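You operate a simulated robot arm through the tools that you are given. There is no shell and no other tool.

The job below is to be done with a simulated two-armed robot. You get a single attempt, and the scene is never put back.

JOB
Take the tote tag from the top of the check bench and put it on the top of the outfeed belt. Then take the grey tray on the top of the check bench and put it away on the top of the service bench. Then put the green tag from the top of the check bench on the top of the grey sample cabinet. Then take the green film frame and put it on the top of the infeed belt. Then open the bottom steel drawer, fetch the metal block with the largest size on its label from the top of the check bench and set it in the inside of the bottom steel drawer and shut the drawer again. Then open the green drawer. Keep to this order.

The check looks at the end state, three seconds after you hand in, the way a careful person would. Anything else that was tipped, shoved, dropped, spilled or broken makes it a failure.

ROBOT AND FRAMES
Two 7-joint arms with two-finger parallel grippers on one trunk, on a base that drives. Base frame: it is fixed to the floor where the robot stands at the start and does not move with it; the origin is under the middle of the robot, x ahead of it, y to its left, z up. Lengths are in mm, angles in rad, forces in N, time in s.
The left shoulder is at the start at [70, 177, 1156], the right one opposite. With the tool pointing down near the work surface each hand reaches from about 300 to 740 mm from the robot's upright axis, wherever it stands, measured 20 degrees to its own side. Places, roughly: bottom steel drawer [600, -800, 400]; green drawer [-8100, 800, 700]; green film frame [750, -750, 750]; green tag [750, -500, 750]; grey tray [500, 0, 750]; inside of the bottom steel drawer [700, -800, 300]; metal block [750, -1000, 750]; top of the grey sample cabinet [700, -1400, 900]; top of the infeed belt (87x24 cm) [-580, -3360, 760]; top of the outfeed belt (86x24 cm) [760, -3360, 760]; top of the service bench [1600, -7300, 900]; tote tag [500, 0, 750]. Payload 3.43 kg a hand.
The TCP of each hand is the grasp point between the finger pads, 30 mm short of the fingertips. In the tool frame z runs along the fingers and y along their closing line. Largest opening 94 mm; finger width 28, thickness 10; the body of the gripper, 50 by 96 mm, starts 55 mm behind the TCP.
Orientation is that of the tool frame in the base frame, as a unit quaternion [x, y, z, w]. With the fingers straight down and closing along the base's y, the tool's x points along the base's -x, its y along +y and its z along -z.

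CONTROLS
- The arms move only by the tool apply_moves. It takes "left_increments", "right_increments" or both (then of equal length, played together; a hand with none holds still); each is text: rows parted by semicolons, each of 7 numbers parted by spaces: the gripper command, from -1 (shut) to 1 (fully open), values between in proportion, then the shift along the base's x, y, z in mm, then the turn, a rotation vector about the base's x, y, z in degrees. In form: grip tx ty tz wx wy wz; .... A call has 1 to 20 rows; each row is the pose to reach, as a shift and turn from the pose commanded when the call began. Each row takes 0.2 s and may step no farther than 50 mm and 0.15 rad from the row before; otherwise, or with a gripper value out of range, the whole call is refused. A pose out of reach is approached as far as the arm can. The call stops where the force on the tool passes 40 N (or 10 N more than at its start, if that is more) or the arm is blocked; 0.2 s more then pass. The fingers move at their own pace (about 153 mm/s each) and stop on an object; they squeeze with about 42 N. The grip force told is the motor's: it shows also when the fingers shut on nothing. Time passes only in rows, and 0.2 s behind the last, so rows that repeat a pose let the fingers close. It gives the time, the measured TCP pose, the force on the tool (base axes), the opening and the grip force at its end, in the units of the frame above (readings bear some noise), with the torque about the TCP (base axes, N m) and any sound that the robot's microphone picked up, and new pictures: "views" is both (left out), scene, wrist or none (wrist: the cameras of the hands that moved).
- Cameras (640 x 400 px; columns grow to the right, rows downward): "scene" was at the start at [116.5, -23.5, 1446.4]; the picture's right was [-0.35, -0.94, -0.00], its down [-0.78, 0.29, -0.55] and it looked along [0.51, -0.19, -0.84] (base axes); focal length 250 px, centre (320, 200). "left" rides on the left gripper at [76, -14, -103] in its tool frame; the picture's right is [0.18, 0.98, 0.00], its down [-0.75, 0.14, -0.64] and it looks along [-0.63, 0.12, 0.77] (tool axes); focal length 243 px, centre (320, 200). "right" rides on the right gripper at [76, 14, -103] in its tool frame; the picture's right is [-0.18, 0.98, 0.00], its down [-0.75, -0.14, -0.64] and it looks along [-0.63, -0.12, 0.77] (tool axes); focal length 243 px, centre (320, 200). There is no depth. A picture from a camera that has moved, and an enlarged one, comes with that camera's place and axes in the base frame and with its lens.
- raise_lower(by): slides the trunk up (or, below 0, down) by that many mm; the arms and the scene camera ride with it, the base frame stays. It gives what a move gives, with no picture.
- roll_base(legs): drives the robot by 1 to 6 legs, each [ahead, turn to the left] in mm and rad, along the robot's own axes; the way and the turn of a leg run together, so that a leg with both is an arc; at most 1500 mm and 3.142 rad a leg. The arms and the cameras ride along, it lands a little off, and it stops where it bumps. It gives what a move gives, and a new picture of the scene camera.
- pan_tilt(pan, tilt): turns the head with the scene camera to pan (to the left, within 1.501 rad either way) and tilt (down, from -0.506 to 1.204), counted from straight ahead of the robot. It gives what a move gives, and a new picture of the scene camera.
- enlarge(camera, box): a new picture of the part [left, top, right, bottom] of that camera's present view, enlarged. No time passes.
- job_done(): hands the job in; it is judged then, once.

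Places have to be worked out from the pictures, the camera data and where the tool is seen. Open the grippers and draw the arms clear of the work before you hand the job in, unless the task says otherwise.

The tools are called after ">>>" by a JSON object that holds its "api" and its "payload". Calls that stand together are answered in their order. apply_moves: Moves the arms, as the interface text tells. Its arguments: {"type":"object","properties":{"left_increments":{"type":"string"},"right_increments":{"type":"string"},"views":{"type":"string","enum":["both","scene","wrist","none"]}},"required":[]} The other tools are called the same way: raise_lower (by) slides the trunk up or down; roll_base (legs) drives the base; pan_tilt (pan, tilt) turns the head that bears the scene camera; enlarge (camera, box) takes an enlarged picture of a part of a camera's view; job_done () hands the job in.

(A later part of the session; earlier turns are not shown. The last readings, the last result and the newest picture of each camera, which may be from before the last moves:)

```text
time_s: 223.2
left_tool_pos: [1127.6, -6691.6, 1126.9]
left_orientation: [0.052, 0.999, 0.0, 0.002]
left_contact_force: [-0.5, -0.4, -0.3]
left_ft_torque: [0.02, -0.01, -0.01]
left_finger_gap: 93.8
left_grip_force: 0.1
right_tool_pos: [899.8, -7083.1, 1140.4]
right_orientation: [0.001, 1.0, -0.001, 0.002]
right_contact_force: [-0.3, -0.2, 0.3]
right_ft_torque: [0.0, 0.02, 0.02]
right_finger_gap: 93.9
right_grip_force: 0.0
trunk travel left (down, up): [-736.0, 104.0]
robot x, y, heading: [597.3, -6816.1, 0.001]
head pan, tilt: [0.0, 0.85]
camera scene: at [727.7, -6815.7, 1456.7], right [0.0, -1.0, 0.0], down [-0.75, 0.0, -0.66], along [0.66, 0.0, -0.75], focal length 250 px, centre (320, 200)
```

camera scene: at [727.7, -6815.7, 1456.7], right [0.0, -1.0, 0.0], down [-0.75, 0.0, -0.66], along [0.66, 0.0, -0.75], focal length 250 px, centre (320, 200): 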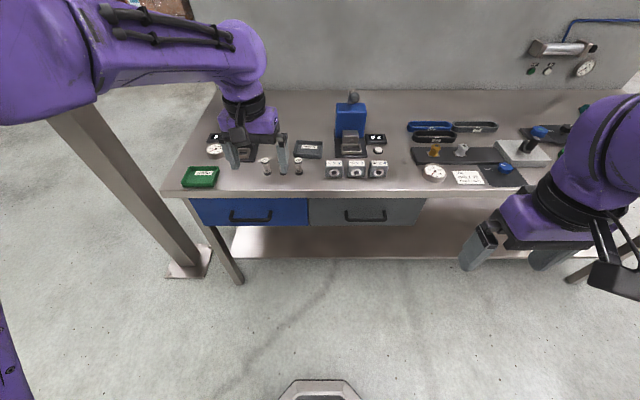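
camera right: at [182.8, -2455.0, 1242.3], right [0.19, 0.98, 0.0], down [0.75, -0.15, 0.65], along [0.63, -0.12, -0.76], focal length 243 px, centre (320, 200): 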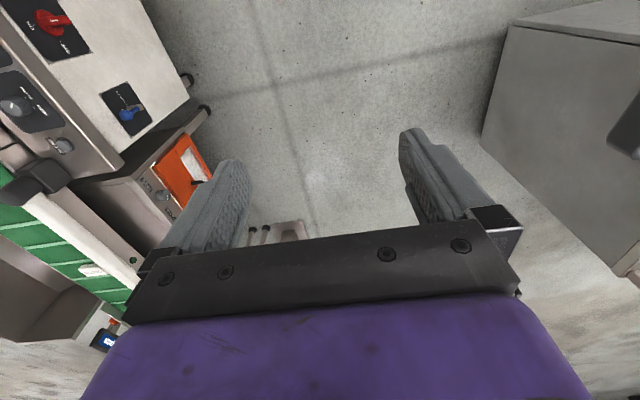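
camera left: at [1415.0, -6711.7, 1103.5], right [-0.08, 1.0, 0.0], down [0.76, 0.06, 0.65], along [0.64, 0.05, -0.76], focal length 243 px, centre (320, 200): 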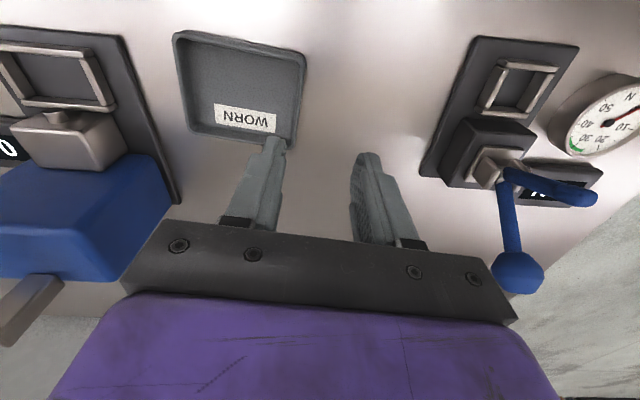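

I bring the right hand forward and in again for a narrow stance, then drive back the way I came.

>>> {"api": "apply_moves", "payload": {"right_increments": "1 40 20 0 0 0 0; 1 80 40 0 0 0 0; 1 120 60 0 0 0 0; 1 160 80 0 0 0 0; 1 200 100 0 0 0 0; 1 230 120 0 0 0 0; 1 230 120 0 0 0 0", "views": "none"}}

>>> {"api": "roll_base", "payload": {"legs": [[0, 1.57], [1200, 0], [0, -0.793], [1155, 0], [1155, 0], [0, 0.793]]}}

>>> {"api": "pan_tilt", "payload": {"pan": 0.5, "tilt": 0.3}}

```text
time_s: 224.8
left_tool_pos: [1127.0, -6692.9, 1127.4]
left_orientation: [0.052, 0.999, 0.0, 0.004]
left_contact_force: [0.7, 0.1, 0.0]
left_ft_torque: [0.01, 0.01, -0.04]
left_finger_gap: 94.0
left_grip_force: 0.1
right_tool_pos: [1127.3, -6963.2, 1138.1]
right_orientation: [0.0, 1.0, 0.0, 0.002]
right_contact_force: [-0.1, -0.8, 0.4]
right_ft_torque: [0.02, 0.0, 0.01]
right_finger_gap: 93.9
right_grip_force: 0.0
trunk travel left (down, up): [-736.0, 104.0]
robot x, y, heading: [601.8, -6816.7, -0.006]
head pan, tilt: [0.0, 0.85]
```

```text
time_s: 249.7
left_tool_pos: [2110.7, -3476.2, 1126.2]
left_orientation: [-0.671, 0.741, 0.003, 0.003]
left_contact_force: [-0.2, 0.2, 0.5]
left_ft_torque: [-0.02, 0.03, -0.01]
left_finger_gap: 94.1
left_grip_force: 0.1
right_tool_pos: [2382.6, -3474.3, 1138.9]
right_orientation: [0.709, -0.705, 0.0, -0.001]
right_contact_force: [0.2, -0.8, 0.2]
right_ft_torque: [-0.03, -0.02, 0.03]
right_finger_gap: 93.7
right_grip_force: 0.1
trunk travel left (down, up): [-736.0, 104.0]
robot x, y, heading: [2235.9, -4007.8, 1.571]
head pan, tilt: [0.0, 0.85]
camera scene: at [2239.0, -3875.9, 1456.8], right [1.0, 0.0, 0.0], down [0.0, -0.75, -0.66], along [0.0, 0.66, -0.75], focal length 250 px, centre (320, 200)
```

scene: 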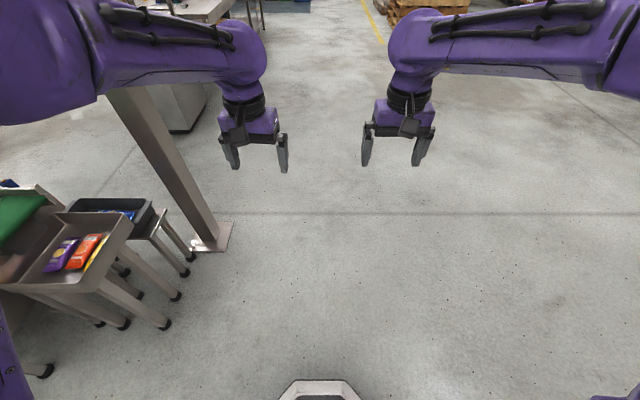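

```text
time_s: 250.7
left_tool_pos: [2110.9, -3476.2, 1126.3]
left_orientation: [-0.672, 0.741, 0.003, 0.003]
left_contact_force: [0.9, 0.1, 0.2]
left_ft_torque: [0.01, 0.02, -0.01]
left_finger_gap: 94.0
left_grip_force: 0.0
right_tool_pos: [2383.6, -3474.3, 1138.8]
right_orientation: [0.708, -0.706, 0.0, -0.002]
right_contact_force: [-0.4, 0.1, 0.3]
right_ft_torque: [-0.03, 0.02, 0.0]
right_finger_gap: 93.9
right_grip_force: 0.0
trunk travel left (down, up): [-736.0, 104.0]
robot x, y, heading: [2237.0, -4001.4, 1.575]
head pan, tilt: [0.499, 0.3]
camera scene: at [2194.2, -3872.2, 1505.1], right [0.88, 0.48, 0.0], down [0.14, -0.26, -0.95], along [-0.46, 0.84, -0.3], focal length 250 px, centre (320, 200)
```

scene: 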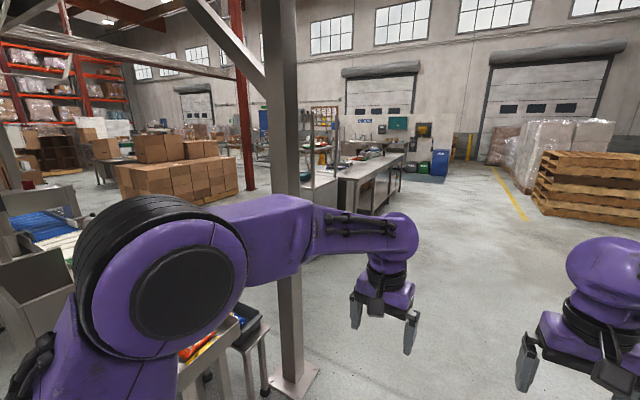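

The column stays well to the left. I drive north to y≈-2305, turn to face west, and check the gap before passing.

>>> {"api": "roll_base", "payload": {"legs": [[1200, 0], [498, 0], [0, 1.5708]]}}

>>> {"api": "pan_tilt", "payload": {"pan": 0.0, "tilt": 0.4}}

```text
time_s: 263.1
left_tool_pos: [1704.2, -2449.2, 1126.9]
left_orientation: [0.999, -0.049, -0.004, -0.001]
left_contact_force: [0.0, -1.1, 0.9]
left_ft_torque: [0.02, 0.0, 0.0]
left_finger_gap: 93.6
left_grip_force: 0.0
right_tool_pos: [1701.9, -2177.8, 1138.7]
right_orientation: [1.0, 0.002, -0.002, -0.001]
right_contact_force: [0.6, -0.9, -0.1]
right_ft_torque: [0.03, 0.0, 0.02]
right_finger_gap: 94.3
right_grip_force: 0.1
trunk travel left (down, up): [-736.0, 104.0]
robot x, y, heading: [2234.8, -2320.9, -3.137]
head pan, tilt: [0.499, 0.3]
camera scene: at [2101.8, -2365.4, 1505.2], right [-0.48, 0.88, 0.0], down [0.26, 0.14, -0.96], along [-0.84, -0.46, -0.3], focal length 250 px, centre (320, 200)
```

scene: 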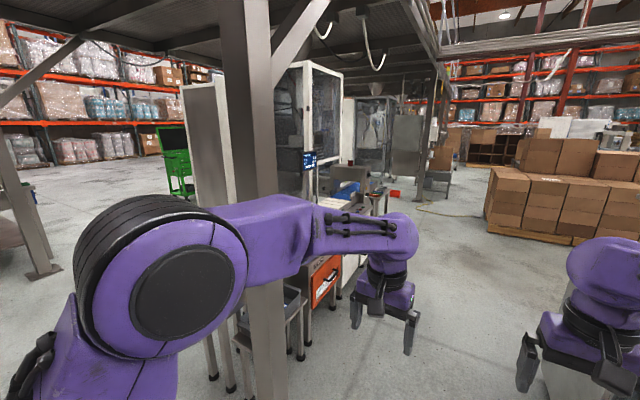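

```text
time_s: 264.0
left_tool_pos: [1703.7, -2449.7, 1126.9]
left_orientation: [0.999, -0.049, -0.003, 0.0]
left_contact_force: [0.5, 0.9, 0.4]
left_ft_torque: [0.01, 0.0, -0.01]
left_finger_gap: 94.1
left_grip_force: 0.1
right_tool_pos: [1702.5, -2178.2, 1139.0]
right_orientation: [1.0, 0.002, -0.002, -0.001]
right_contact_force: [-0.8, -0.1, -0.2]
right_ft_torque: [0.01, 0.02, 0.01]
right_finger_gap: 93.9
right_grip_force: 0.1
trunk travel left (down, up): [-736.0, 104.0]
robot x, y, heading: [2234.0, -2319.2, -3.145]
head pan, tilt: [0.0, 0.4]
camera scene: at [2091.1, -2320.9, 1496.0], right [0.0, 1.0, 0.0], down [0.39, 0.0, -0.92], along [-0.92, 0.0, -0.39], focal length 250 px, centre (320, 200)
```

scene: 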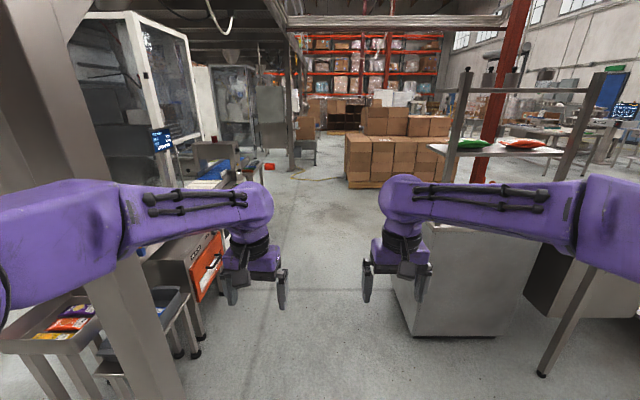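

The heading is straight and y is centred for the gap. I drive west 2500 mm.

>>> {"api": "roll_base", "payload": {"legs": [[1250, 0], [1250, 0]]}}

```text
time_s: 276.3
left_tool_pos: [-810.6, -2474.9, 1126.5]
left_orientation: [0.999, -0.042, -0.004, 0.0]
left_contact_force: [-0.4, 0.2, -1.2]
left_ft_torque: [0.01, -0.01, 0.03]
left_finger_gap: 94.1
left_grip_force: 0.1
right_tool_pos: [-815.7, -2204.1, 1139.8]
right_orientation: [1.0, 0.01, -0.001, -0.002]
right_contact_force: [0.6, 0.6, 0.1]
right_ft_torque: [0.02, -0.01, -0.04]
right_finger_gap: 94.0
right_grip_force: 0.1
trunk travel left (down, up): [-736.0, 104.0]
robot x, y, heading: [-285.1, -2340.3, -3.127]
head pan, tilt: [0.0, 0.4]
camera scene: at [-425.0, -2341.9, 1496.0], right [-0.02, 1.0, 0.0], down [0.39, 0.01, -0.92], along [-0.92, -0.02, -0.39], focal length 250 px, centre (320, 200)
```

scene: 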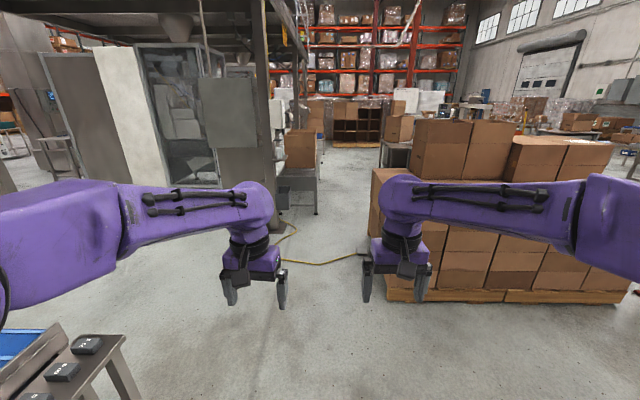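

Back in the aisle. I turn north, stop in front of the sample cabinet and face it to see its top.

>>> {"api": "roll_base", "payload": {"legs": [[0, -1.585], [960, 0], [0, -1.571]]}}

>>> {"api": "pan_tilt", "payload": {"pan": 0.0, "tilt": 0.7}}

```text
time_s: 289.0
left_tool_pos: [256.1, -1251.1, 1127.4]
left_orientation: [0.057, 0.998, 0.0, 0.004]
left_contact_force: [0.1, -0.5, 0.2]
left_ft_torque: [0.01, 0.0, -0.01]
left_finger_gap: 93.9
left_grip_force: 0.1
right_tool_pos: [255.7, -1522.6, 1139.4]
right_orientation: [0.005, 1.0, -0.001, 0.001]
right_contact_force: [0.5, 0.1, 1.0]
right_ft_torque: [0.02, -0.03, -0.02]
right_finger_gap: 93.7
right_grip_force: 0.0
trunk travel left (down, up): [-736.0, 104.0]
robot x, y, heading: [-273.4, -1370.0, -0.009]
head pan, tilt: [0.0, 0.4]
camera scene: at [-130.6, -1372.5, 1495.9], right [-0.01, -1.0, 0.0], down [-0.39, 0.0, -0.92], along [0.92, -0.01, -0.39], focal length 250 px, centre (320, 200)
```

scene: 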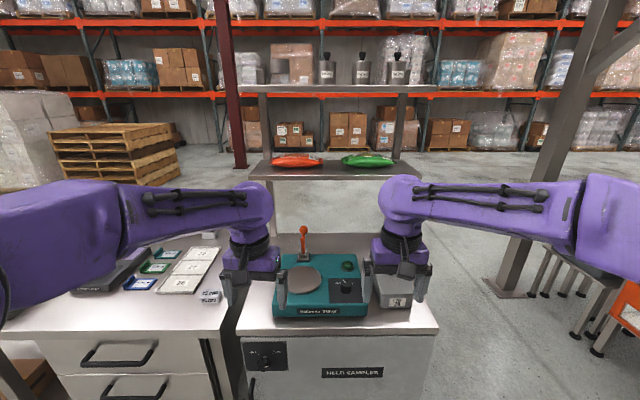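

```text
time_s: 289.8
left_tool_pos: [256.8, -1252.0, 1127.0]
left_orientation: [0.055, 0.998, -0.001, 0.003]
left_contact_force: [-0.3, -0.7, 0.5]
left_ft_torque: [-0.01, 0.02, 0.0]
left_finger_gap: 93.9
left_grip_force: 0.0
right_tool_pos: [253.8, -1523.2, 1137.6]
right_orientation: [0.005, 1.0, -0.001, 0.001]
right_contact_force: [0.1, -0.4, 0.4]
right_ft_torque: [0.03, -0.01, -0.03]
right_finger_gap: 94.0
right_grip_force: 0.1
trunk travel left (down, up): [-736.0, 104.0]
robot x, y, heading: [-270.5, -1368.1, -0.012]
head pan, tilt: [0.0, 0.7]
camera scene: at [-138.2, -1372.7, 1469.1], right [-0.01, -1.0, 0.0], down [-0.64, 0.01, -0.77], along [0.77, -0.01, -0.64], focal length 250 px, centre (320, 200)
```

scene: 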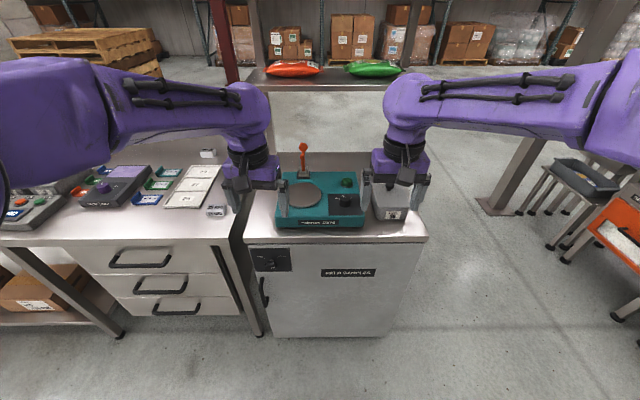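

>>> {"api": "enlarge", "payload": {"camera": "scene", "box": [200, 130, 460, 290]}}

>>> {"api": "enlarge", "payload": {"camera": "scene", "box": [60, 140, 260, 265]}}

>>> {"api": "enlarge", "payload": {"camera": "left", "box": [0, 0, 640, 399]}}

>>> {"api": "enlarge", "payload": {"camera": "right", "box": [0, 0, 640, 399]}}

```text
2.46 times, centred on (330, 210) of scene
camera zoom: at [-138.2, -1372.7, 1469.1], right [-0.01, -1.0, 0.0], down [-0.64, 0.01, -0.77], along [0.77, -0.01, -0.64], focal length 615 px, centre (295, 175)
```

zoom: 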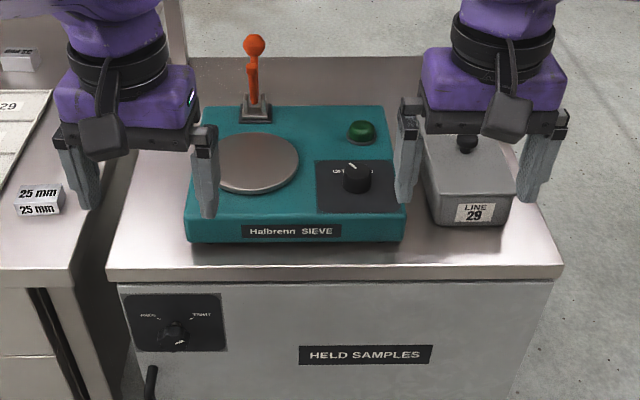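

```text
3.20 times, centred on (160, 202) of scene
camera zoom: at [-138.2, -1372.7, 1469.1], right [-0.01, -1.0, 0.0], down [-0.64, 0.01, -0.77], along [0.77, -0.01, -0.64], focal length 799 px, centre (832, 192)
```

zoom: 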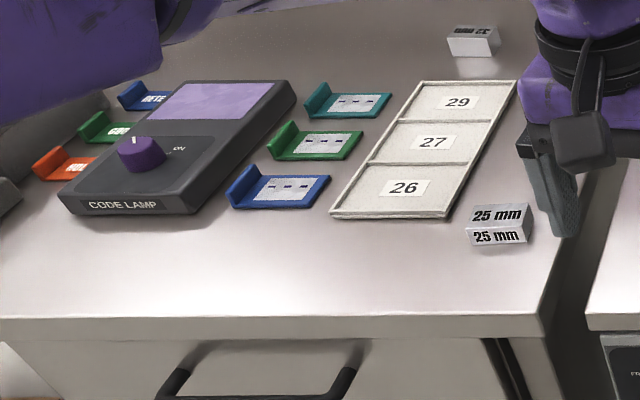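

```text
1.00 times, centred on (320, 200) of left (not enlarged: the box is as wide or as high as the picture)
camera zoom: at [178.6, -1257.1, 1228.5], right [-0.07, 1.0, 0.0], down [0.76, 0.06, 0.65], along [0.65, 0.05, -0.76], focal length 243 px, centre (320, 200)
```

zoom: 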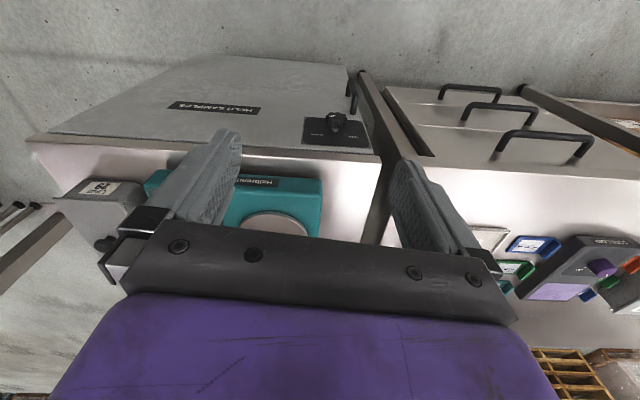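

```text
1.00 times, centred on (320, 200) of right (not enlarged: the box is as wide or as high as the picture)
camera zoom: at [178.5, -1507.9, 1241.6], right [0.19, 0.98, 0.0], down [0.75, -0.15, 0.65], along [0.63, -0.13, -0.76], focal length 243 px, centre (320, 200)
```

zoom: 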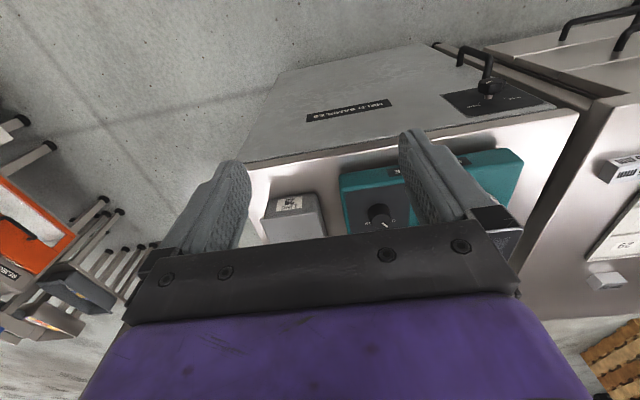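

The cabinet top is at z≈860 like the bench, with a free strip about 100 mm wide at its left (y -1131..-1232). The film frames and tags have an upright lip at their left end. I zoom in on the far metal block's label.

>>> {"api": "enlarge", "payload": {"camera": "scene", "box": [190, 140, 230, 165]}}

>>> {"api": "enlarge", "payload": {"camera": "right", "box": [560, 120, 640, 300]}}

```text
16.00 times, centred on (210, 152) of scene
camera zoom: at [-138.2, -1372.7, 1469.1], right [-0.01, -1.0, 0.0], down [-0.64, 0.01, -0.77], along [0.77, -0.01, -0.64], focal length 3995 px, centre (2080, 960)
```

zoom: 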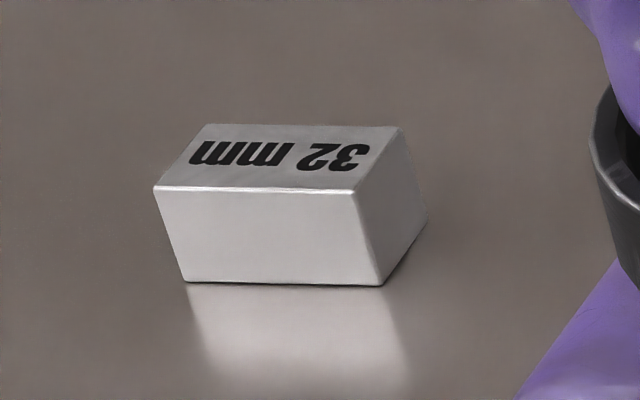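

```text
2.22 times, centred on (600, 210) of right
camera zoom: at [178.5, -1507.9, 1241.6], right [0.19, 0.98, 0.0], down [0.75, -0.15, 0.65], along [0.63, -0.13, -0.76], focal length 539 px, centre (-302, 178)
```

zoom: 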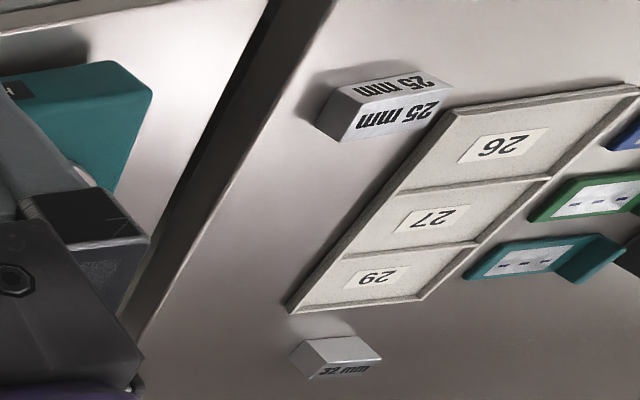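

The far block reads "32 mm", so it is the largest (the other is 25 mm). Next is the green tag (GOOD) near [710,-465]; I drive in front of it to about (80,-640).

>>> {"api": "roll_base", "payload": {"legs": [[0, 1.583], [730, 0], [0, -1.571], [330, 0]]}}

>>> {"api": "pan_tilt", "payload": {"pan": 0.3, "tilt": 0.9}}

```text
time_s: 303.3
left_tool_pos: [580.3, -517.6, 1127.1]
left_orientation: [0.051, 0.999, -0.001, 0.004]
left_contact_force: [0.2, -0.9, -0.7]
left_ft_torque: [-0.06, -0.02, 0.0]
left_finger_gap: 94.2
left_grip_force: 0.1
right_tool_pos: [581.9, -788.4, 1140.3]
right_orientation: [0.0, 1.0, -0.001, 0.003]
right_contact_force: [-0.6, 0.5, -0.6]
right_ft_torque: [0.01, -0.01, 0.0]
right_finger_gap: 94.0
right_grip_force: 0.1
trunk travel left (down, up): [-736.0, 104.0]
robot x, y, heading: [51.9, -644.6, -0.0]
head pan, tilt: [0.0, 0.7]
camera scene: at [186.7, -641.5, 1469.2], right [0.0, -1.0, 0.0], down [-0.64, 0.0, -0.77], along [0.77, 0.0, -0.64], focal length 250 px, centre (320, 200)
```

scene: 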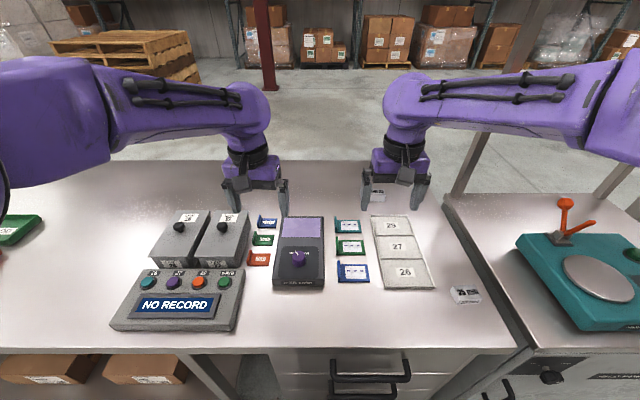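

```text
time_s: 304.1
left_tool_pos: [581.8, -515.4, 1127.0]
left_orientation: [0.052, 0.999, 0.0, 0.004]
left_contact_force: [0.7, -0.5, 0.0]
left_ft_torque: [-0.02, 0.02, -0.01]
left_finger_gap: 94.1
left_grip_force: 0.1
right_tool_pos: [583.0, -787.8, 1138.0]
right_orientation: [0.001, 1.0, -0.001, 0.002]
right_contact_force: [0.0, -0.1, 0.1]
right_ft_torque: [-0.03, 0.0, 0.01]
right_finger_gap: 93.9
right_grip_force: 0.0
trunk travel left (down, up): [-736.0, 104.0]
robot x, y, heading: [50.1, -641.1, 0.004]
head pan, tilt: [0.3, 0.901]
camera scene: at [175.6, -619.3, 1452.9], right [0.29, -0.96, 0.0], down [-0.75, -0.23, -0.62], along [0.59, 0.18, -0.78], focal length 250 px, centre (320, 200)
```

scene: 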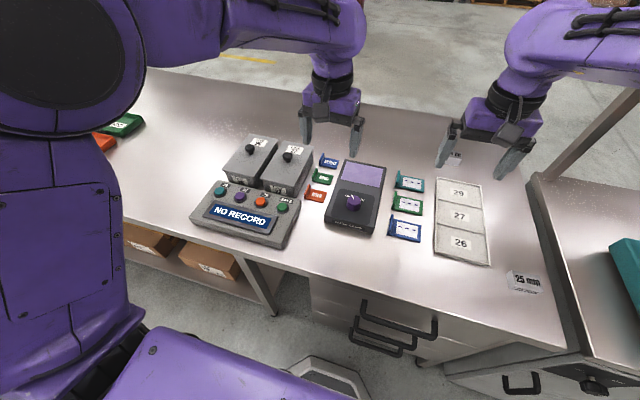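

I enlarge the tags and film frames from here for shapes and positions.

>>> {"api": "enlarge", "payload": {"camera": "scene", "box": [270, 135, 390, 210]}}

>>> {"api": "enlarge", "payload": {"camera": "scene", "box": [340, 155, 500, 255]}}

>>> {"api": "enlarge", "payload": {"camera": "left", "box": [0, 0, 640, 399]}}

```text
5.33 times, centred on (330, 172) of scene
camera zoom: at [175.6, -619.3, 1452.9], right [0.29, -0.96, 0.0], down [-0.75, -0.23, -0.62], along [0.59, 0.18, -0.78], focal length 1332 px, centre (267, 347)
```

zoom: 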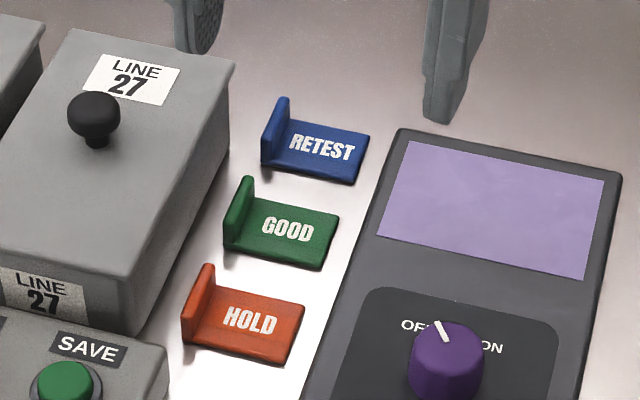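

```text
4.00 times, centred on (420, 205) of scene
camera zoom: at [175.6, -619.3, 1452.9], right [0.29, -0.96, 0.0], down [-0.75, -0.23, -0.62], along [0.59, 0.18, -0.78], focal length 999 px, centre (-80, 180)
```

zoom: 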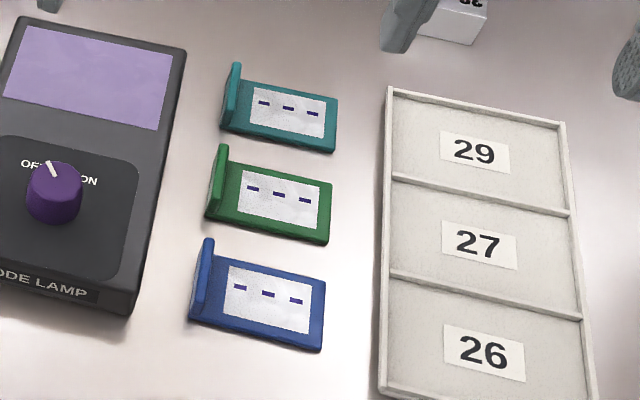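

```text
1.00 times, centred on (320, 200) of left (not enlarged: the box is as wide or as high as the picture)
camera zoom: at [504.0, -522.7, 1228.3], right [-0.08, 1.0, 0.0], down [0.76, 0.06, 0.65], along [0.64, 0.05, -0.76], focal length 243 px, centre (320, 200)
```

zoom: 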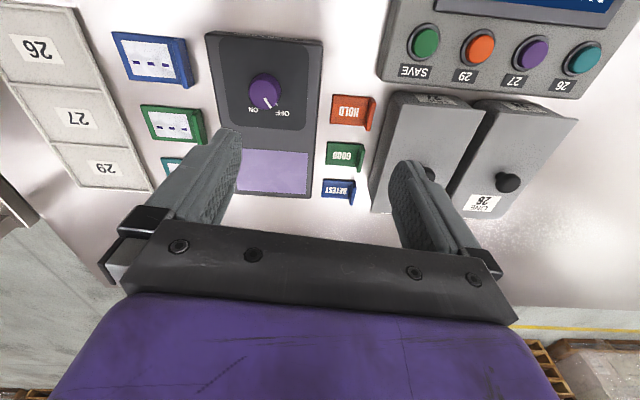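

The GOOD tag is an L-shaped piece: x 690–731, y -430 (fin) to -491, with 34–38 mm gaps to its neighbours. I will grip it front-to-back: rotate the left hand by 96° and go above [711,-446].

>>> {"api": "apply_moves", "payload": {"left_increments": "1 10 5 0 0 0 8; 1 20 11 0 0 0 16; 1 31 17 -5 0 0 24; 1 42 23 -10 0 0 32; 1 53 29 -15 0 0 40; 1 64 35 -20 0 0 48; 1 75 41 -30 0 0 56; 1 86 47 -40 0 0 64; 1 97 53 -50 0 0 72; 1 108 59 -60 0 0 80; 0.6 119 65 -80 0 0 88; 0.3 129 69 -110 0 0 96; 0.3 129 69 -130 0 0 96; 0.3 129 69 -130 0 0 96"}}

```text
time_s: 307.1
left_tool_pos: [711.6, -449.8, 998.1]
left_orientation: [0.709, -0.706, -0.003, -0.003]
left_contact_force: [0.7, 0.4, 0.3]
left_ft_torque: [-0.01, -0.04, 0.03]
left_finger_gap: 61.1
left_grip_force: 0.0
right_tool_pos: [582.9, -787.9, 1139.1]
right_orientation: [0.0, 1.0, -0.001, 0.002]
right_contact_force: [-0.1, 0.5, 0.2]
right_ft_torque: [0.01, -0.01, 0.0]
right_finger_gap: 94.0
right_grip_force: 0.0
trunk travel left (down, up): [-736.0, 104.0]
robot x, y, heading: [49.0, -640.9, -0.002]
head pan, tilt: [0.3, 0.901]
camera scene: at [174.8, -619.2, 1453.0], right [0.29, -0.96, 0.0], down [-0.75, -0.23, -0.62], along [0.59, 0.18, -0.78], focal length 250 px, centre (320, 200)
camera left: at [724.4, -524.6, 1098.6], right [-0.98, -0.19, 0.0], down [-0.14, 0.75, 0.65], along [-0.12, 0.64, -0.76], focal length 243 px, centre (320, 200)
```

scene: 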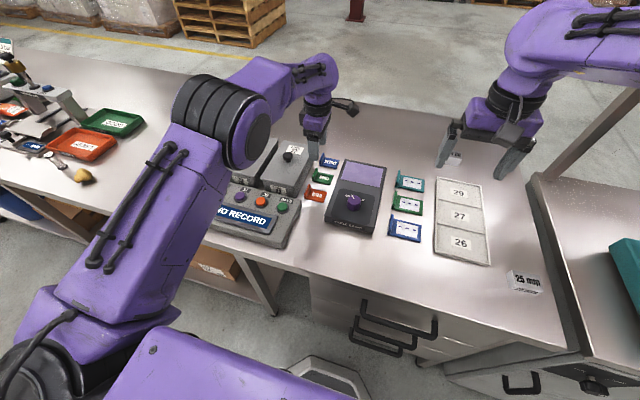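
left: 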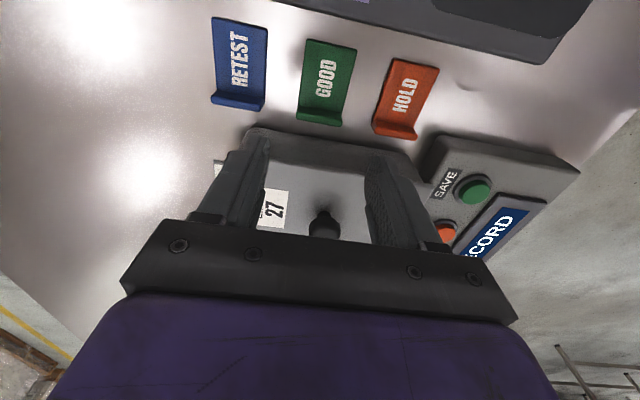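

The GOOD tag is centred beneath the hand, with fingers fitting the gaps to RETEST and HOLD. I descend in two stages.

>>> {"api": "apply_moves", "payload": {"left_increments": "0.3 0 0 -40 0 0 0; 0.3 0 0 -65 0 0 0; 0.3 0 0 -80 0 0 0; 0.3 0 0 -80 0 0 0", "views": "both"}}

```text
time_s: 308.1
left_tool_pos: [711.5, -447.4, 916.5]
left_orientation: [0.709, -0.705, -0.003, -0.003]
left_contact_force: [0.1, 0.0, 0.1]
left_ft_torque: [0.01, 0.0, 0.04]
left_finger_gap: 61.0
left_grip_force: 0.0
right_tool_pos: [583.4, -787.9, 1138.8]
right_orientation: [0.0, 1.0, -0.001, 0.002]
right_contact_force: [-0.4, 0.0, 0.7]
right_ft_torque: [0.01, 0.0, 0.02]
right_finger_gap: 94.0
right_grip_force: 0.2
trunk travel left (down, up): [-736.0, 104.0]
robot x, y, heading: [54.3, -643.0, -0.001]
head pan, tilt: [0.3, 0.901]
camera scene: at [175.2, -619.1, 1452.9], right [0.29, -0.96, 0.0], down [-0.75, -0.23, -0.62], along [0.59, 0.18, -0.78], focal length 250 px, centre (320, 200)
camera left: at [724.9, -524.2, 1018.4], right [-0.98, -0.19, 0.0], down [-0.14, 0.75, 0.65], along [-0.12, 0.64, -0.76], focal length 243 px, centre (320, 200)
```

scene: 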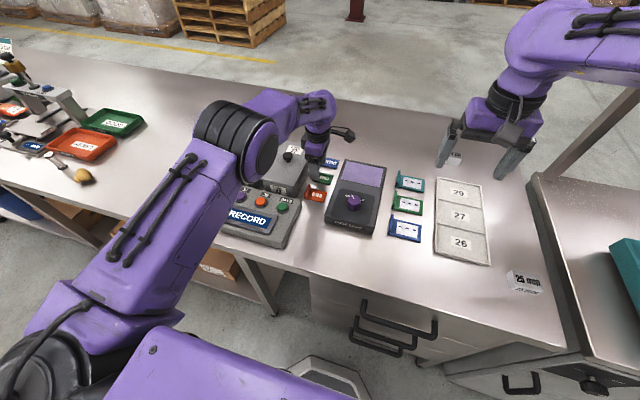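
left: 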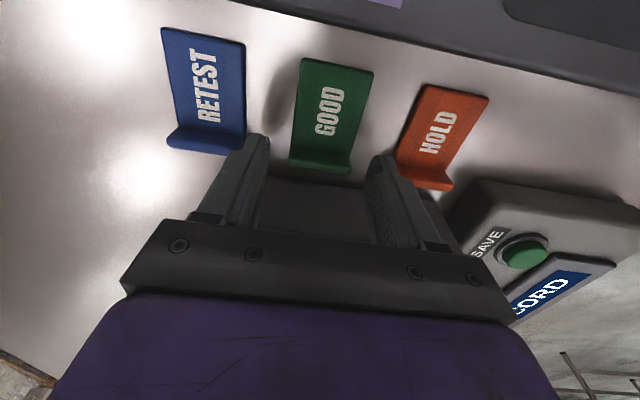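

Alignment is good (about 3 mm off in x, corrected). I go down to z≈893 and close.

>>> {"api": "apply_moves", "payload": {"left_increments": "0.3 -2 -1 -10 0 0 0; 0.3 -2 -1 -18 0 0 0; 0.3 -2 -1 -23 0 0 0; 0.3 -2 -1 -23 0 0 0", "views": "wrist"}}

```text
time_s: 309.1
left_tool_pos: [709.5, -447.4, 894.7]
left_orientation: [0.709, -0.706, -0.003, -0.002]
left_contact_force: [-0.4, 0.0, -0.2]
left_ft_torque: [-0.02, 0.01, 0.0]
left_finger_gap: 61.0
left_grip_force: 0.0
right_tool_pos: [583.8, -787.5, 1139.2]
right_orientation: [0.0, 1.0, -0.001, 0.001]
right_contact_force: [-0.1, 0.3, -0.3]
right_ft_torque: [-0.03, -0.01, 0.01]
right_finger_gap: 93.9
right_grip_force: 0.1
trunk travel left (down, up): [-736.0, 104.0]
robot x, y, heading: [52.0, -644.0, 0.002]
head pan, tilt: [0.3, 0.901]
camera left: at [723.1, -524.9, 995.8], right [-0.98, -0.19, 0.0], down [-0.14, 0.75, 0.65], along [-0.12, 0.64, -0.76], focal length 243 px, centre (320, 200)
```

left: 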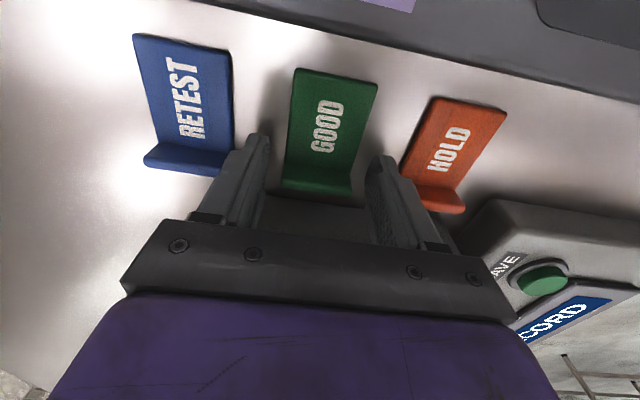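

Fingers straddle the tag. I lower 2 mm more and close.

>>> {"api": "apply_moves", "payload": {"left_increments": "0.3 0 0 -2.5 0 0 0; -0.1 0 0 -2.5 0 0 0; -1 0 0 -2.5 0 0 0; -1 0 0 -2.5 0 0 0; -1 0 0 -2.5 0 0 0", "views": "wrist"}}

```text
time_s: 310.3
left_tool_pos: [709.5, -447.9, 890.3]
left_orientation: [0.709, -0.706, -0.002, -0.003]
left_contact_force: [-0.3, 0.4, 0.7]
left_ft_torque: [0.01, 0.0, -0.03]
left_finger_gap: 42.4
left_grip_force: 42.4
right_tool_pos: [583.1, -788.0, 1137.9]
right_orientation: [0.0, 1.0, -0.001, 0.001]
right_contact_force: [-0.3, 0.3, -0.1]
right_ft_torque: [-0.05, 0.03, 0.01]
right_finger_gap: 94.2
right_grip_force: 0.1
trunk travel left (down, up): [-736.0, 104.0]
robot x, y, heading: [48.1, -637.9, -0.005]
head pan, tilt: [0.3, 0.901]
camera left: at [723.2, -524.7, 993.3], right [-0.98, -0.19, 0.0], down [-0.14, 0.75, 0.65], along [-0.12, 0.64, -0.76], focal length 243 px, centre (320, 200)
```

left: 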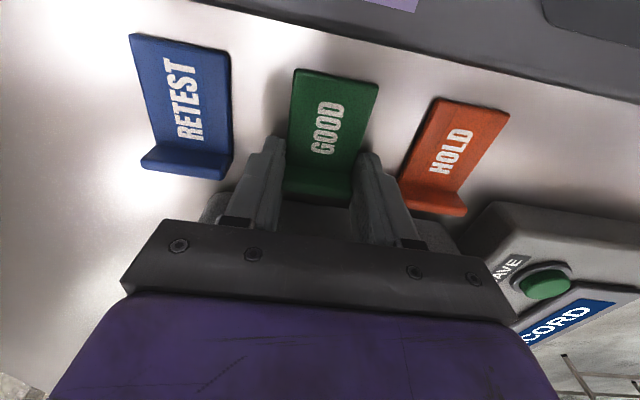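

Gripped at 42.4 mm. I lift slowly straight up.

>>> {"api": "apply_moves", "payload": {"left_increments": "-1 0 0 3 0 0 0; -1 0 0 7 0 0 0; -1 0 0 13 0 0 0; -1 0 0 21 0 0 0; -1 0 0 32 0 0 0; -1 0 0 45 0 0 0; -1 0 0 45 0 0 0", "views": "both"}}

```text
time_s: 311.9
left_tool_pos: [708.8, -448.4, 936.3]
left_orientation: [0.708, -0.706, -0.003, -0.002]
left_contact_force: [-0.1, 0.2, 0.5]
left_ft_torque: [-0.01, 0.04, 0.01]
left_finger_gap: 42.7
left_grip_force: 42.0
right_tool_pos: [583.8, -788.2, 1138.5]
right_orientation: [0.0, 1.0, -0.001, 0.002]
right_contact_force: [-1.1, 0.7, 0.1]
right_ft_torque: [0.01, 0.01, 0.03]
right_finger_gap: 94.0
right_grip_force: 0.2
trunk travel left (down, up): [-736.0, 104.0]
robot x, y, heading: [53.1, -642.1, -0.001]
head pan, tilt: [0.3, 0.901]
camera scene: at [175.4, -619.1, 1452.9], right [0.29, -0.96, 0.0], down [-0.75, -0.23, -0.62], along [0.59, 0.18, -0.78], focal length 250 px, centre (320, 200)
camera left: at [723.1, -524.6, 1038.2], right [-0.98, -0.19, 0.0], down [-0.14, 0.75, 0.65], along [-0.12, 0.64, -0.76], focal length 243 px, centre (320, 200)
```

scene: 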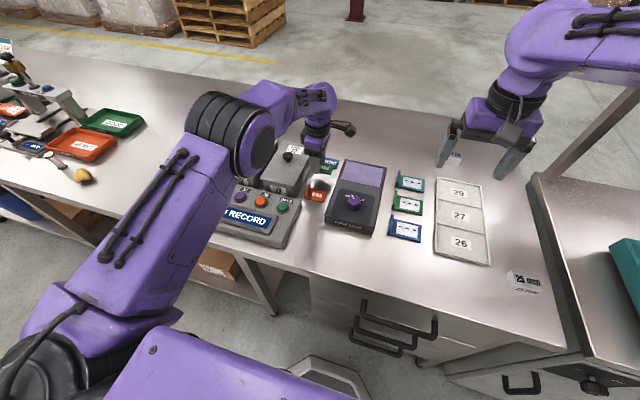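
left: 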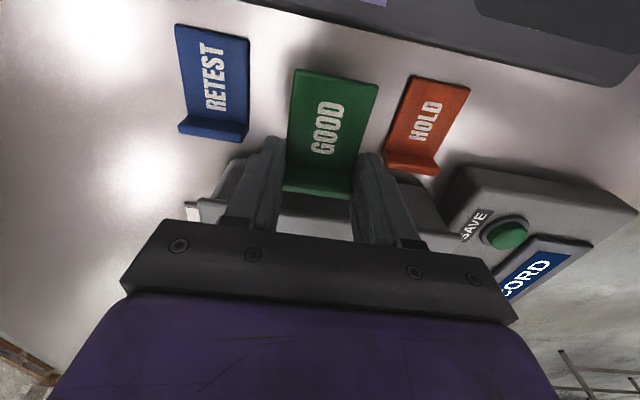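

The tag came up level and its neighbours stayed put. I raise it and draw back, then drive round to the cabinet.

>>> {"api": "apply_moves", "payload": {"left_increments": "-1 0 0 20 0 0 0; -1 0 0 45 0 0 0; -1 0 0 80 0 0 0; -1 -15 -5 110 0 0 0; -1 -40 -15 140 0 0 0; -1 -70 -25 165 0 0 0; -1 -100 -35 185 0 0 0; -1 -129 -45 190 0 0 0; -1 -129 -45 190 0 0 0", "views": "wrist"}}

>>> {"api": "roll_base", "payload": {"legs": [[-330, 0], [0, -1.571], [700, 0], [0, 1.571]]}}

>>> {"api": "pan_tilt", "payload": {"pan": 0.15, "tilt": 0.75}}

```text
time_s: 313.9
left_tool_pos: [579.8, -494.7, 1126.3]
left_orientation: [0.708, -0.706, -0.003, -0.002]
left_contact_force: [0.3, -0.2, -0.3]
left_ft_torque: [0.01, 0.05, -0.01]
left_finger_gap: 42.8
left_grip_force: 41.8
right_tool_pos: [584.2, -786.6, 1138.6]
right_orientation: [0.001, 1.0, -0.001, 0.001]
right_contact_force: [0.3, -0.2, 1.0]
right_ft_torque: [0.04, 0.03, 0.01]
right_finger_gap: 94.2
right_grip_force: 0.1
trunk travel left (down, up): [-736.0, 104.0]
robot x, y, heading: [53.7, -643.6, -0.002]
head pan, tilt: [0.3, 0.901]
camera left: at [594.7, -570.3, 1227.5], right [-0.98, -0.19, 0.0], down [-0.14, 0.75, 0.65], along [-0.12, 0.64, -0.76], focal length 243 px, centre (320, 200)
```

left: 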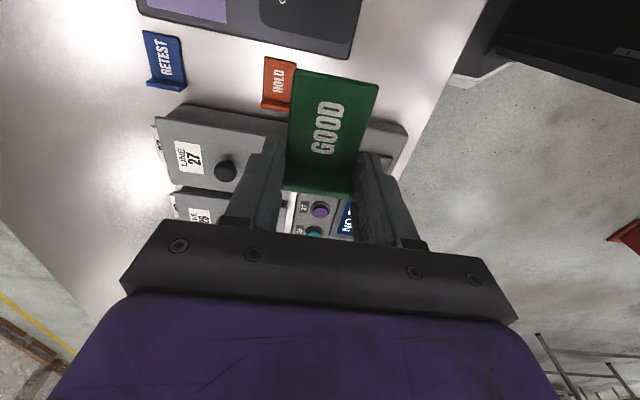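

```text
time_s: 327.2
left_tool_pos: [249.9, -1197.5, 1126.3]
left_orientation: [0.712, -0.702, -0.002, -0.002]
left_contact_force: [1.3, 0.2, 0.1]
left_ft_torque: [0.0, 0.0, -0.01]
left_finger_gap: 42.4
left_grip_force: 42.2
right_tool_pos: [255.5, -1491.4, 1139.3]
right_orientation: [-0.006, 1.0, -0.001, 0.002]
right_contact_force: [0.5, -0.4, -0.9]
right_ft_torque: [0.0, 0.02, 0.03]
right_finger_gap: 94.1
right_grip_force: 0.0
trunk travel left (down, up): [-736.0, 104.0]
robot x, y, heading: [-275.6, -1352.7, 0.008]
head pan, tilt: [0.3, 0.901]
camera scene: at [-154.1, -1327.4, 1452.9], right [0.31, -0.95, 0.0], down [-0.75, -0.24, -0.62], along [0.59, 0.19, -0.78], focal length 250 px, centre (320, 200)
```

scene: 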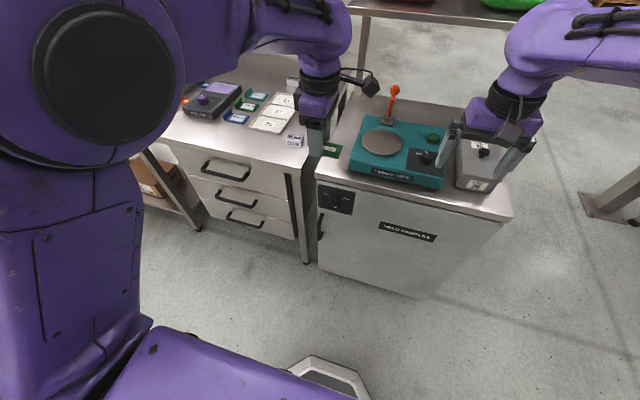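

```text
time_s: 327.9
left_tool_pos: [249.4, -1197.6, 1125.9]
left_orientation: [0.712, -0.703, -0.003, -0.003]
left_contact_force: [0.6, 0.4, -1.6]
left_ft_torque: [0.0, 0.01, 0.01]
left_finger_gap: 42.6
left_grip_force: 42.0
right_tool_pos: [255.4, -1491.9, 1138.8]
right_orientation: [-0.005, 1.0, -0.001, 0.002]
right_contact_force: [0.2, 0.6, 0.5]
right_ft_torque: [0.01, -0.01, 0.01]
right_finger_gap: 93.9
right_grip_force: 0.1
trunk travel left (down, up): [-736.0, 104.0]
robot x, y, heading: [-274.7, -1351.4, 0.01]
head pan, tilt: [0.15, 0.75]
camera scene: at [-144.2, -1336.9, 1464.8], right [0.16, -0.99, 0.0], down [-0.67, -0.11, -0.73], along [0.72, 0.12, -0.68], focal length 250 px, centre (320, 200)
```

scene: 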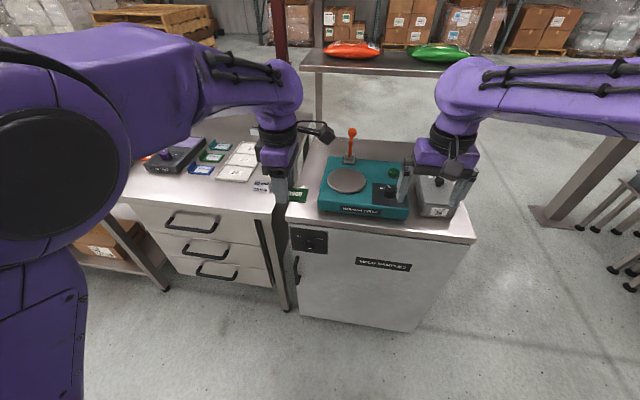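

I pull the right hand back a bit to stay clear of the shelf, then drive ahead to reach the cabinet top.

>>> {"api": "apply_moves", "payload": {"right_increments": "1 -45 -15 0 0 0 0; 1 -90 -30 0 0 0 0; 1 -135 -45 0 0 0 0; 1 -180 -60 0 0 0 0; 1 -180 -60 0 0 0 0", "views": "none"}}

>>> {"api": "roll_base", "payload": {"legs": [[280, 0]]}}

>>> {"api": "apply_moves", "payload": {"left_increments": "-1 0 0 0 0 0 0", "views": "both"}}

```text
time_s: 329.1
left_tool_pos: [249.2, -1196.4, 1125.4]
left_orientation: [0.712, -0.702, -0.002, -0.001]
left_contact_force: [-0.8, -0.2, -0.7]
left_ft_torque: [0.01, 0.0, 0.01]
left_finger_gap: 42.6
left_grip_force: 41.9
right_tool_pos: [75.5, -1550.4, 1139.1]
right_orientation: [-0.006, 1.0, -0.001, 0.003]
right_contact_force: [0.7, 0.5, -0.4]
right_ft_torque: [-0.04, 0.01, -0.04]
right_finger_gap: 94.1
right_grip_force: 0.0
trunk travel left (down, up): [-736.0, 104.0]
robot x, y, heading: [-279.3, -1350.2, 0.012]
head pan, tilt: [0.15, 0.75]
```

```text
time_s: 331.0
left_tool_pos: [528.1, -1195.0, 1126.9]
left_orientation: [0.713, -0.701, -0.003, -0.003]
left_contact_force: [0.2, 0.8, -0.5]
left_ft_torque: [0.03, 0.0, -0.01]
left_finger_gap: 42.5
left_grip_force: 42.1
right_tool_pos: [355.2, -1547.7, 1139.1]
right_orientation: [-0.006, 1.0, 0.0, 0.002]
right_contact_force: [0.6, 0.3, -0.4]
right_ft_torque: [0.01, 0.01, 0.03]
right_finger_gap: 94.0
right_grip_force: 0.0
trunk travel left (down, up): [-736.0, 104.0]
robot x, y, heading: [4.1, -1352.6, 0.012]
head pan, tilt: [0.15, 0.75]
camera scene: at [134.4, -1334.1, 1465.0], right [0.16, -0.99, 0.0], down [-0.67, -0.11, -0.73], along [0.72, 0.12, -0.68], focal length 250 px, centre (320, 200)
```

scene: 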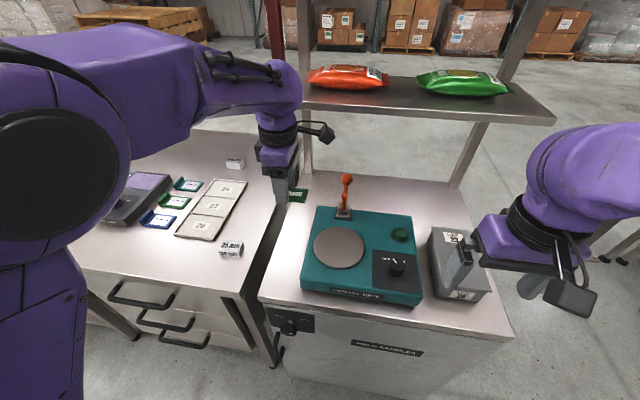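

```text
time_s: 331.4
left_tool_pos: [527.9, -1194.1, 1127.2]
left_orientation: [0.712, -0.702, -0.002, -0.003]
left_contact_force: [0.0, 0.2, 0.4]
left_ft_torque: [0.0, -0.03, 0.0]
left_finger_gap: 42.9
left_grip_force: 42.6
right_tool_pos: [354.7, -1550.3, 1139.3]
right_orientation: [-0.007, 1.0, -0.001, 0.003]
right_contact_force: [0.2, -0.1, 0.7]
right_ft_torque: [0.0, -0.02, 0.03]
right_finger_gap: 94.0
right_grip_force: 0.0
trunk travel left (down, up): [-736.0, 104.0]
robot x, y, heading: [3.8, -1348.8, 0.012]
head pan, tilt: [0.15, 0.75]
camera scene: at [134.5, -1334.0, 1465.0], right [0.16, -0.99, 0.0], down [-0.67, -0.11, -0.73], along [0.72, 0.12, -0.68], focal length 250 px, centre (320, 200)
camera left: at [543.2, -1270.5, 1228.5], right [-0.98, -0.2, 0.0], down [-0.15, 0.75, 0.65], along [-0.13, 0.63, -0.76], focal length 243 px, centre (320, 200)
```

scene: 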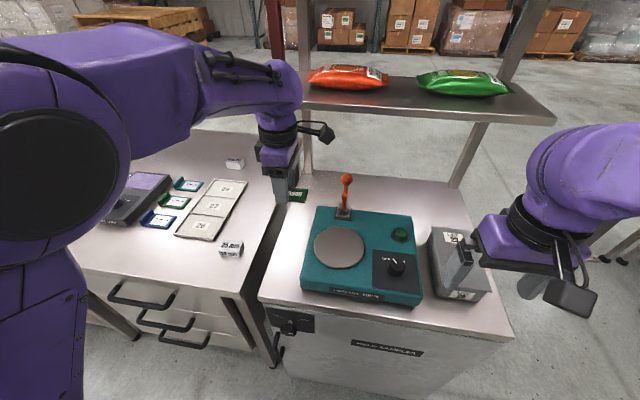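
left: 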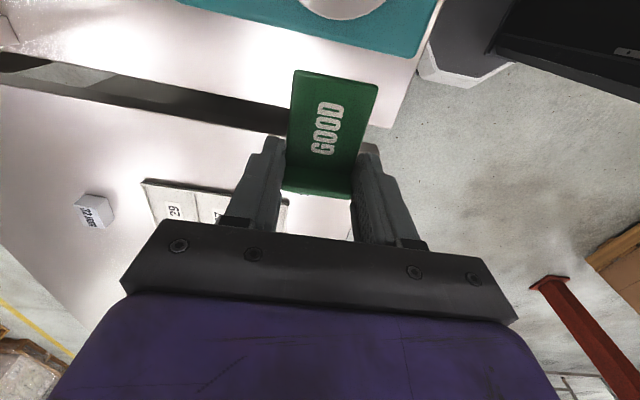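

The free strip on the cabinet runs y≈-1130..-1235; the tag should be centred at y≈-1182, so TCP at [490,-1170]. I move above and descend partway.

>>> {"api": "apply_moves", "payload": {"left_increments": "-1 -15 10 -10 0 0 0; -1 -30 20 -30 0 0 0; -1 -38 24.5 -70 0 0 0; -1 -38 24.5 -110 0 0 0; -1 -38 24.5 -150 0 0 0; -1 -38 24.5 -190 0 0 0; -1 -38 24.5 -205 0 0 0; -1 -38 24.5 -205 0 0 0", "views": "both"}}

```text
time_s: 333.2
left_tool_pos: [489.1, -1168.9, 921.0]
left_orientation: [0.712, -0.702, -0.002, -0.003]
left_contact_force: [0.7, -0.1, 0.6]
left_ft_torque: [0.0, 0.02, 0.02]
left_finger_gap: 43.0
left_grip_force: 41.8
right_tool_pos: [355.1, -1549.4, 1139.8]
right_orientation: [-0.006, 1.0, -0.001, 0.002]
right_contact_force: [0.8, -1.2, -0.3]
right_ft_torque: [0.0, -0.04, 0.01]
right_finger_gap: 93.8
right_grip_force: 0.1
trunk travel left (down, up): [-736.0, 104.0]
robot x, y, heading: [4.5, -1348.4, 0.009]
head pan, tilt: [0.15, 0.75]
camera scene: at [135.3, -1334.0, 1464.9], right [0.16, -0.99, 0.0], down [-0.67, -0.11, -0.73], along [0.72, 0.12, -0.68], focal length 250 px, centre (320, 200)
camera left: at [505.1, -1245.6, 1023.2], right [-0.98, -0.2, 0.0], down [-0.15, 0.75, 0.65], along [-0.13, 0.63, -0.76], focal length 243 px, centre (320, 200)
```

scene: 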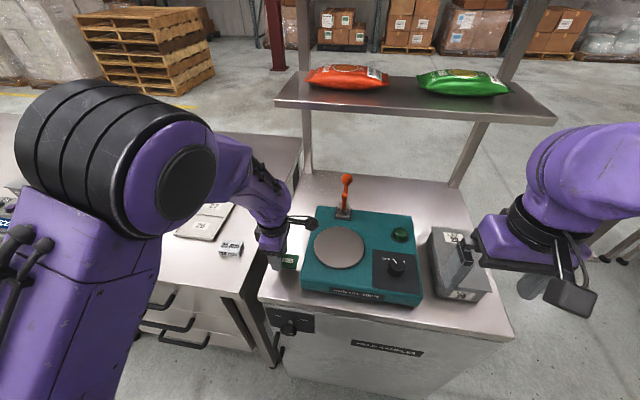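
left: 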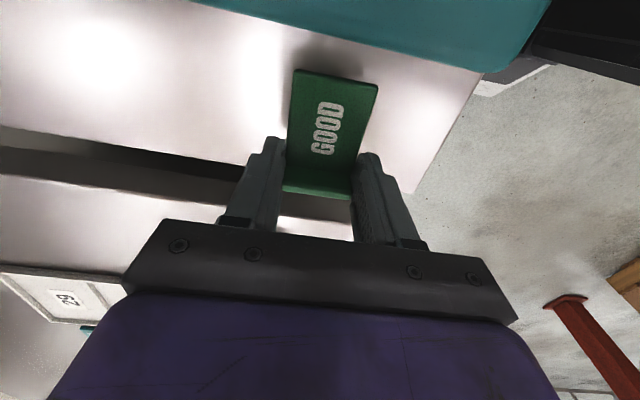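

The tag is well inside the strip (edge y≈-1125, device y≈-1230). I lower it to contact.

>>> {"api": "apply_moves", "payload": {"left_increments": "-1 0 2 -10 0 0 0; -1 0 2 -18 0 0 0; -1 0 2 -24 0 0 0; -1 0 2 -27 0 0 0; -1 0 2 -27 0 0 0", "views": "none"}}

>>> {"api": "apply_moves", "payload": {"left_increments": "-1 0 0 -1.5 0 0 0; -1 0 0 -3 0 0 0; -1 0 0 -3 0 0 0", "views": "wrist"}}

```text
time_s: 334.4
left_tool_pos: [491.3, -1168.1, 894.7]
left_orientation: [0.712, -0.702, -0.002, -0.003]
left_contact_force: [0.6, -0.5, -0.1]
left_ft_torque: [0.02, 0.0, 0.0]
left_finger_gap: 43.0
left_grip_force: 41.9
right_tool_pos: [356.8, -1548.7, 1138.9]
right_orientation: [-0.006, 1.0, 0.0, 0.001]
right_contact_force: [0.7, -0.5, -0.1]
right_ft_torque: [0.04, 0.02, 0.01]
right_finger_gap: 94.0
right_grip_force: 0.0
trunk travel left (down, up): [-736.0, 104.0]
robot x, y, heading: [5.7, -1347.4, 0.009]
head pan, tilt: [0.15, 0.75]
```

```text
time_s: 335.2
left_tool_pos: [489.9, -1167.6, 891.6]
left_orientation: [0.713, -0.701, -0.001, -0.002]
left_contact_force: [0.3, -0.8, 1.0]
left_ft_torque: [0.03, 0.0, 0.01]
left_finger_gap: 42.8
left_grip_force: 41.7
right_tool_pos: [355.7, -1547.9, 1139.0]
right_orientation: [-0.007, 1.0, -0.001, 0.002]
right_contact_force: [0.1, 1.0, 0.0]
right_ft_torque: [0.0, 0.0, -0.01]
right_finger_gap: 93.7
right_grip_force: 0.0
trunk travel left (down, up): [-736.0, 104.0]
robot x, y, heading: [1.5, -1351.9, 0.014]
head pan, tilt: [0.15, 0.75]
camera left: at [506.0, -1244.1, 993.1], right [-0.98, -0.2, 0.0], down [-0.15, 0.75, 0.65], along [-0.13, 0.63, -0.76], focal length 243 px, centre (320, 200)
```

left: 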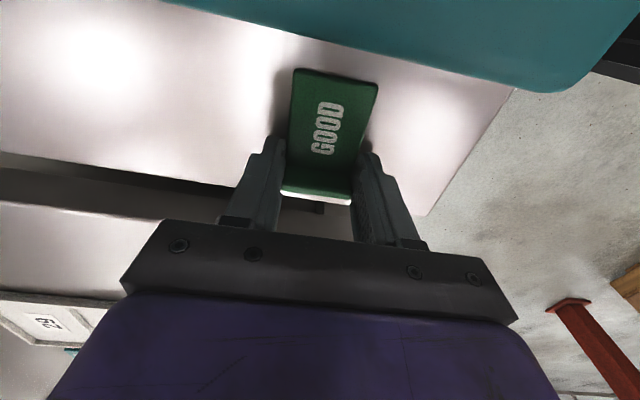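

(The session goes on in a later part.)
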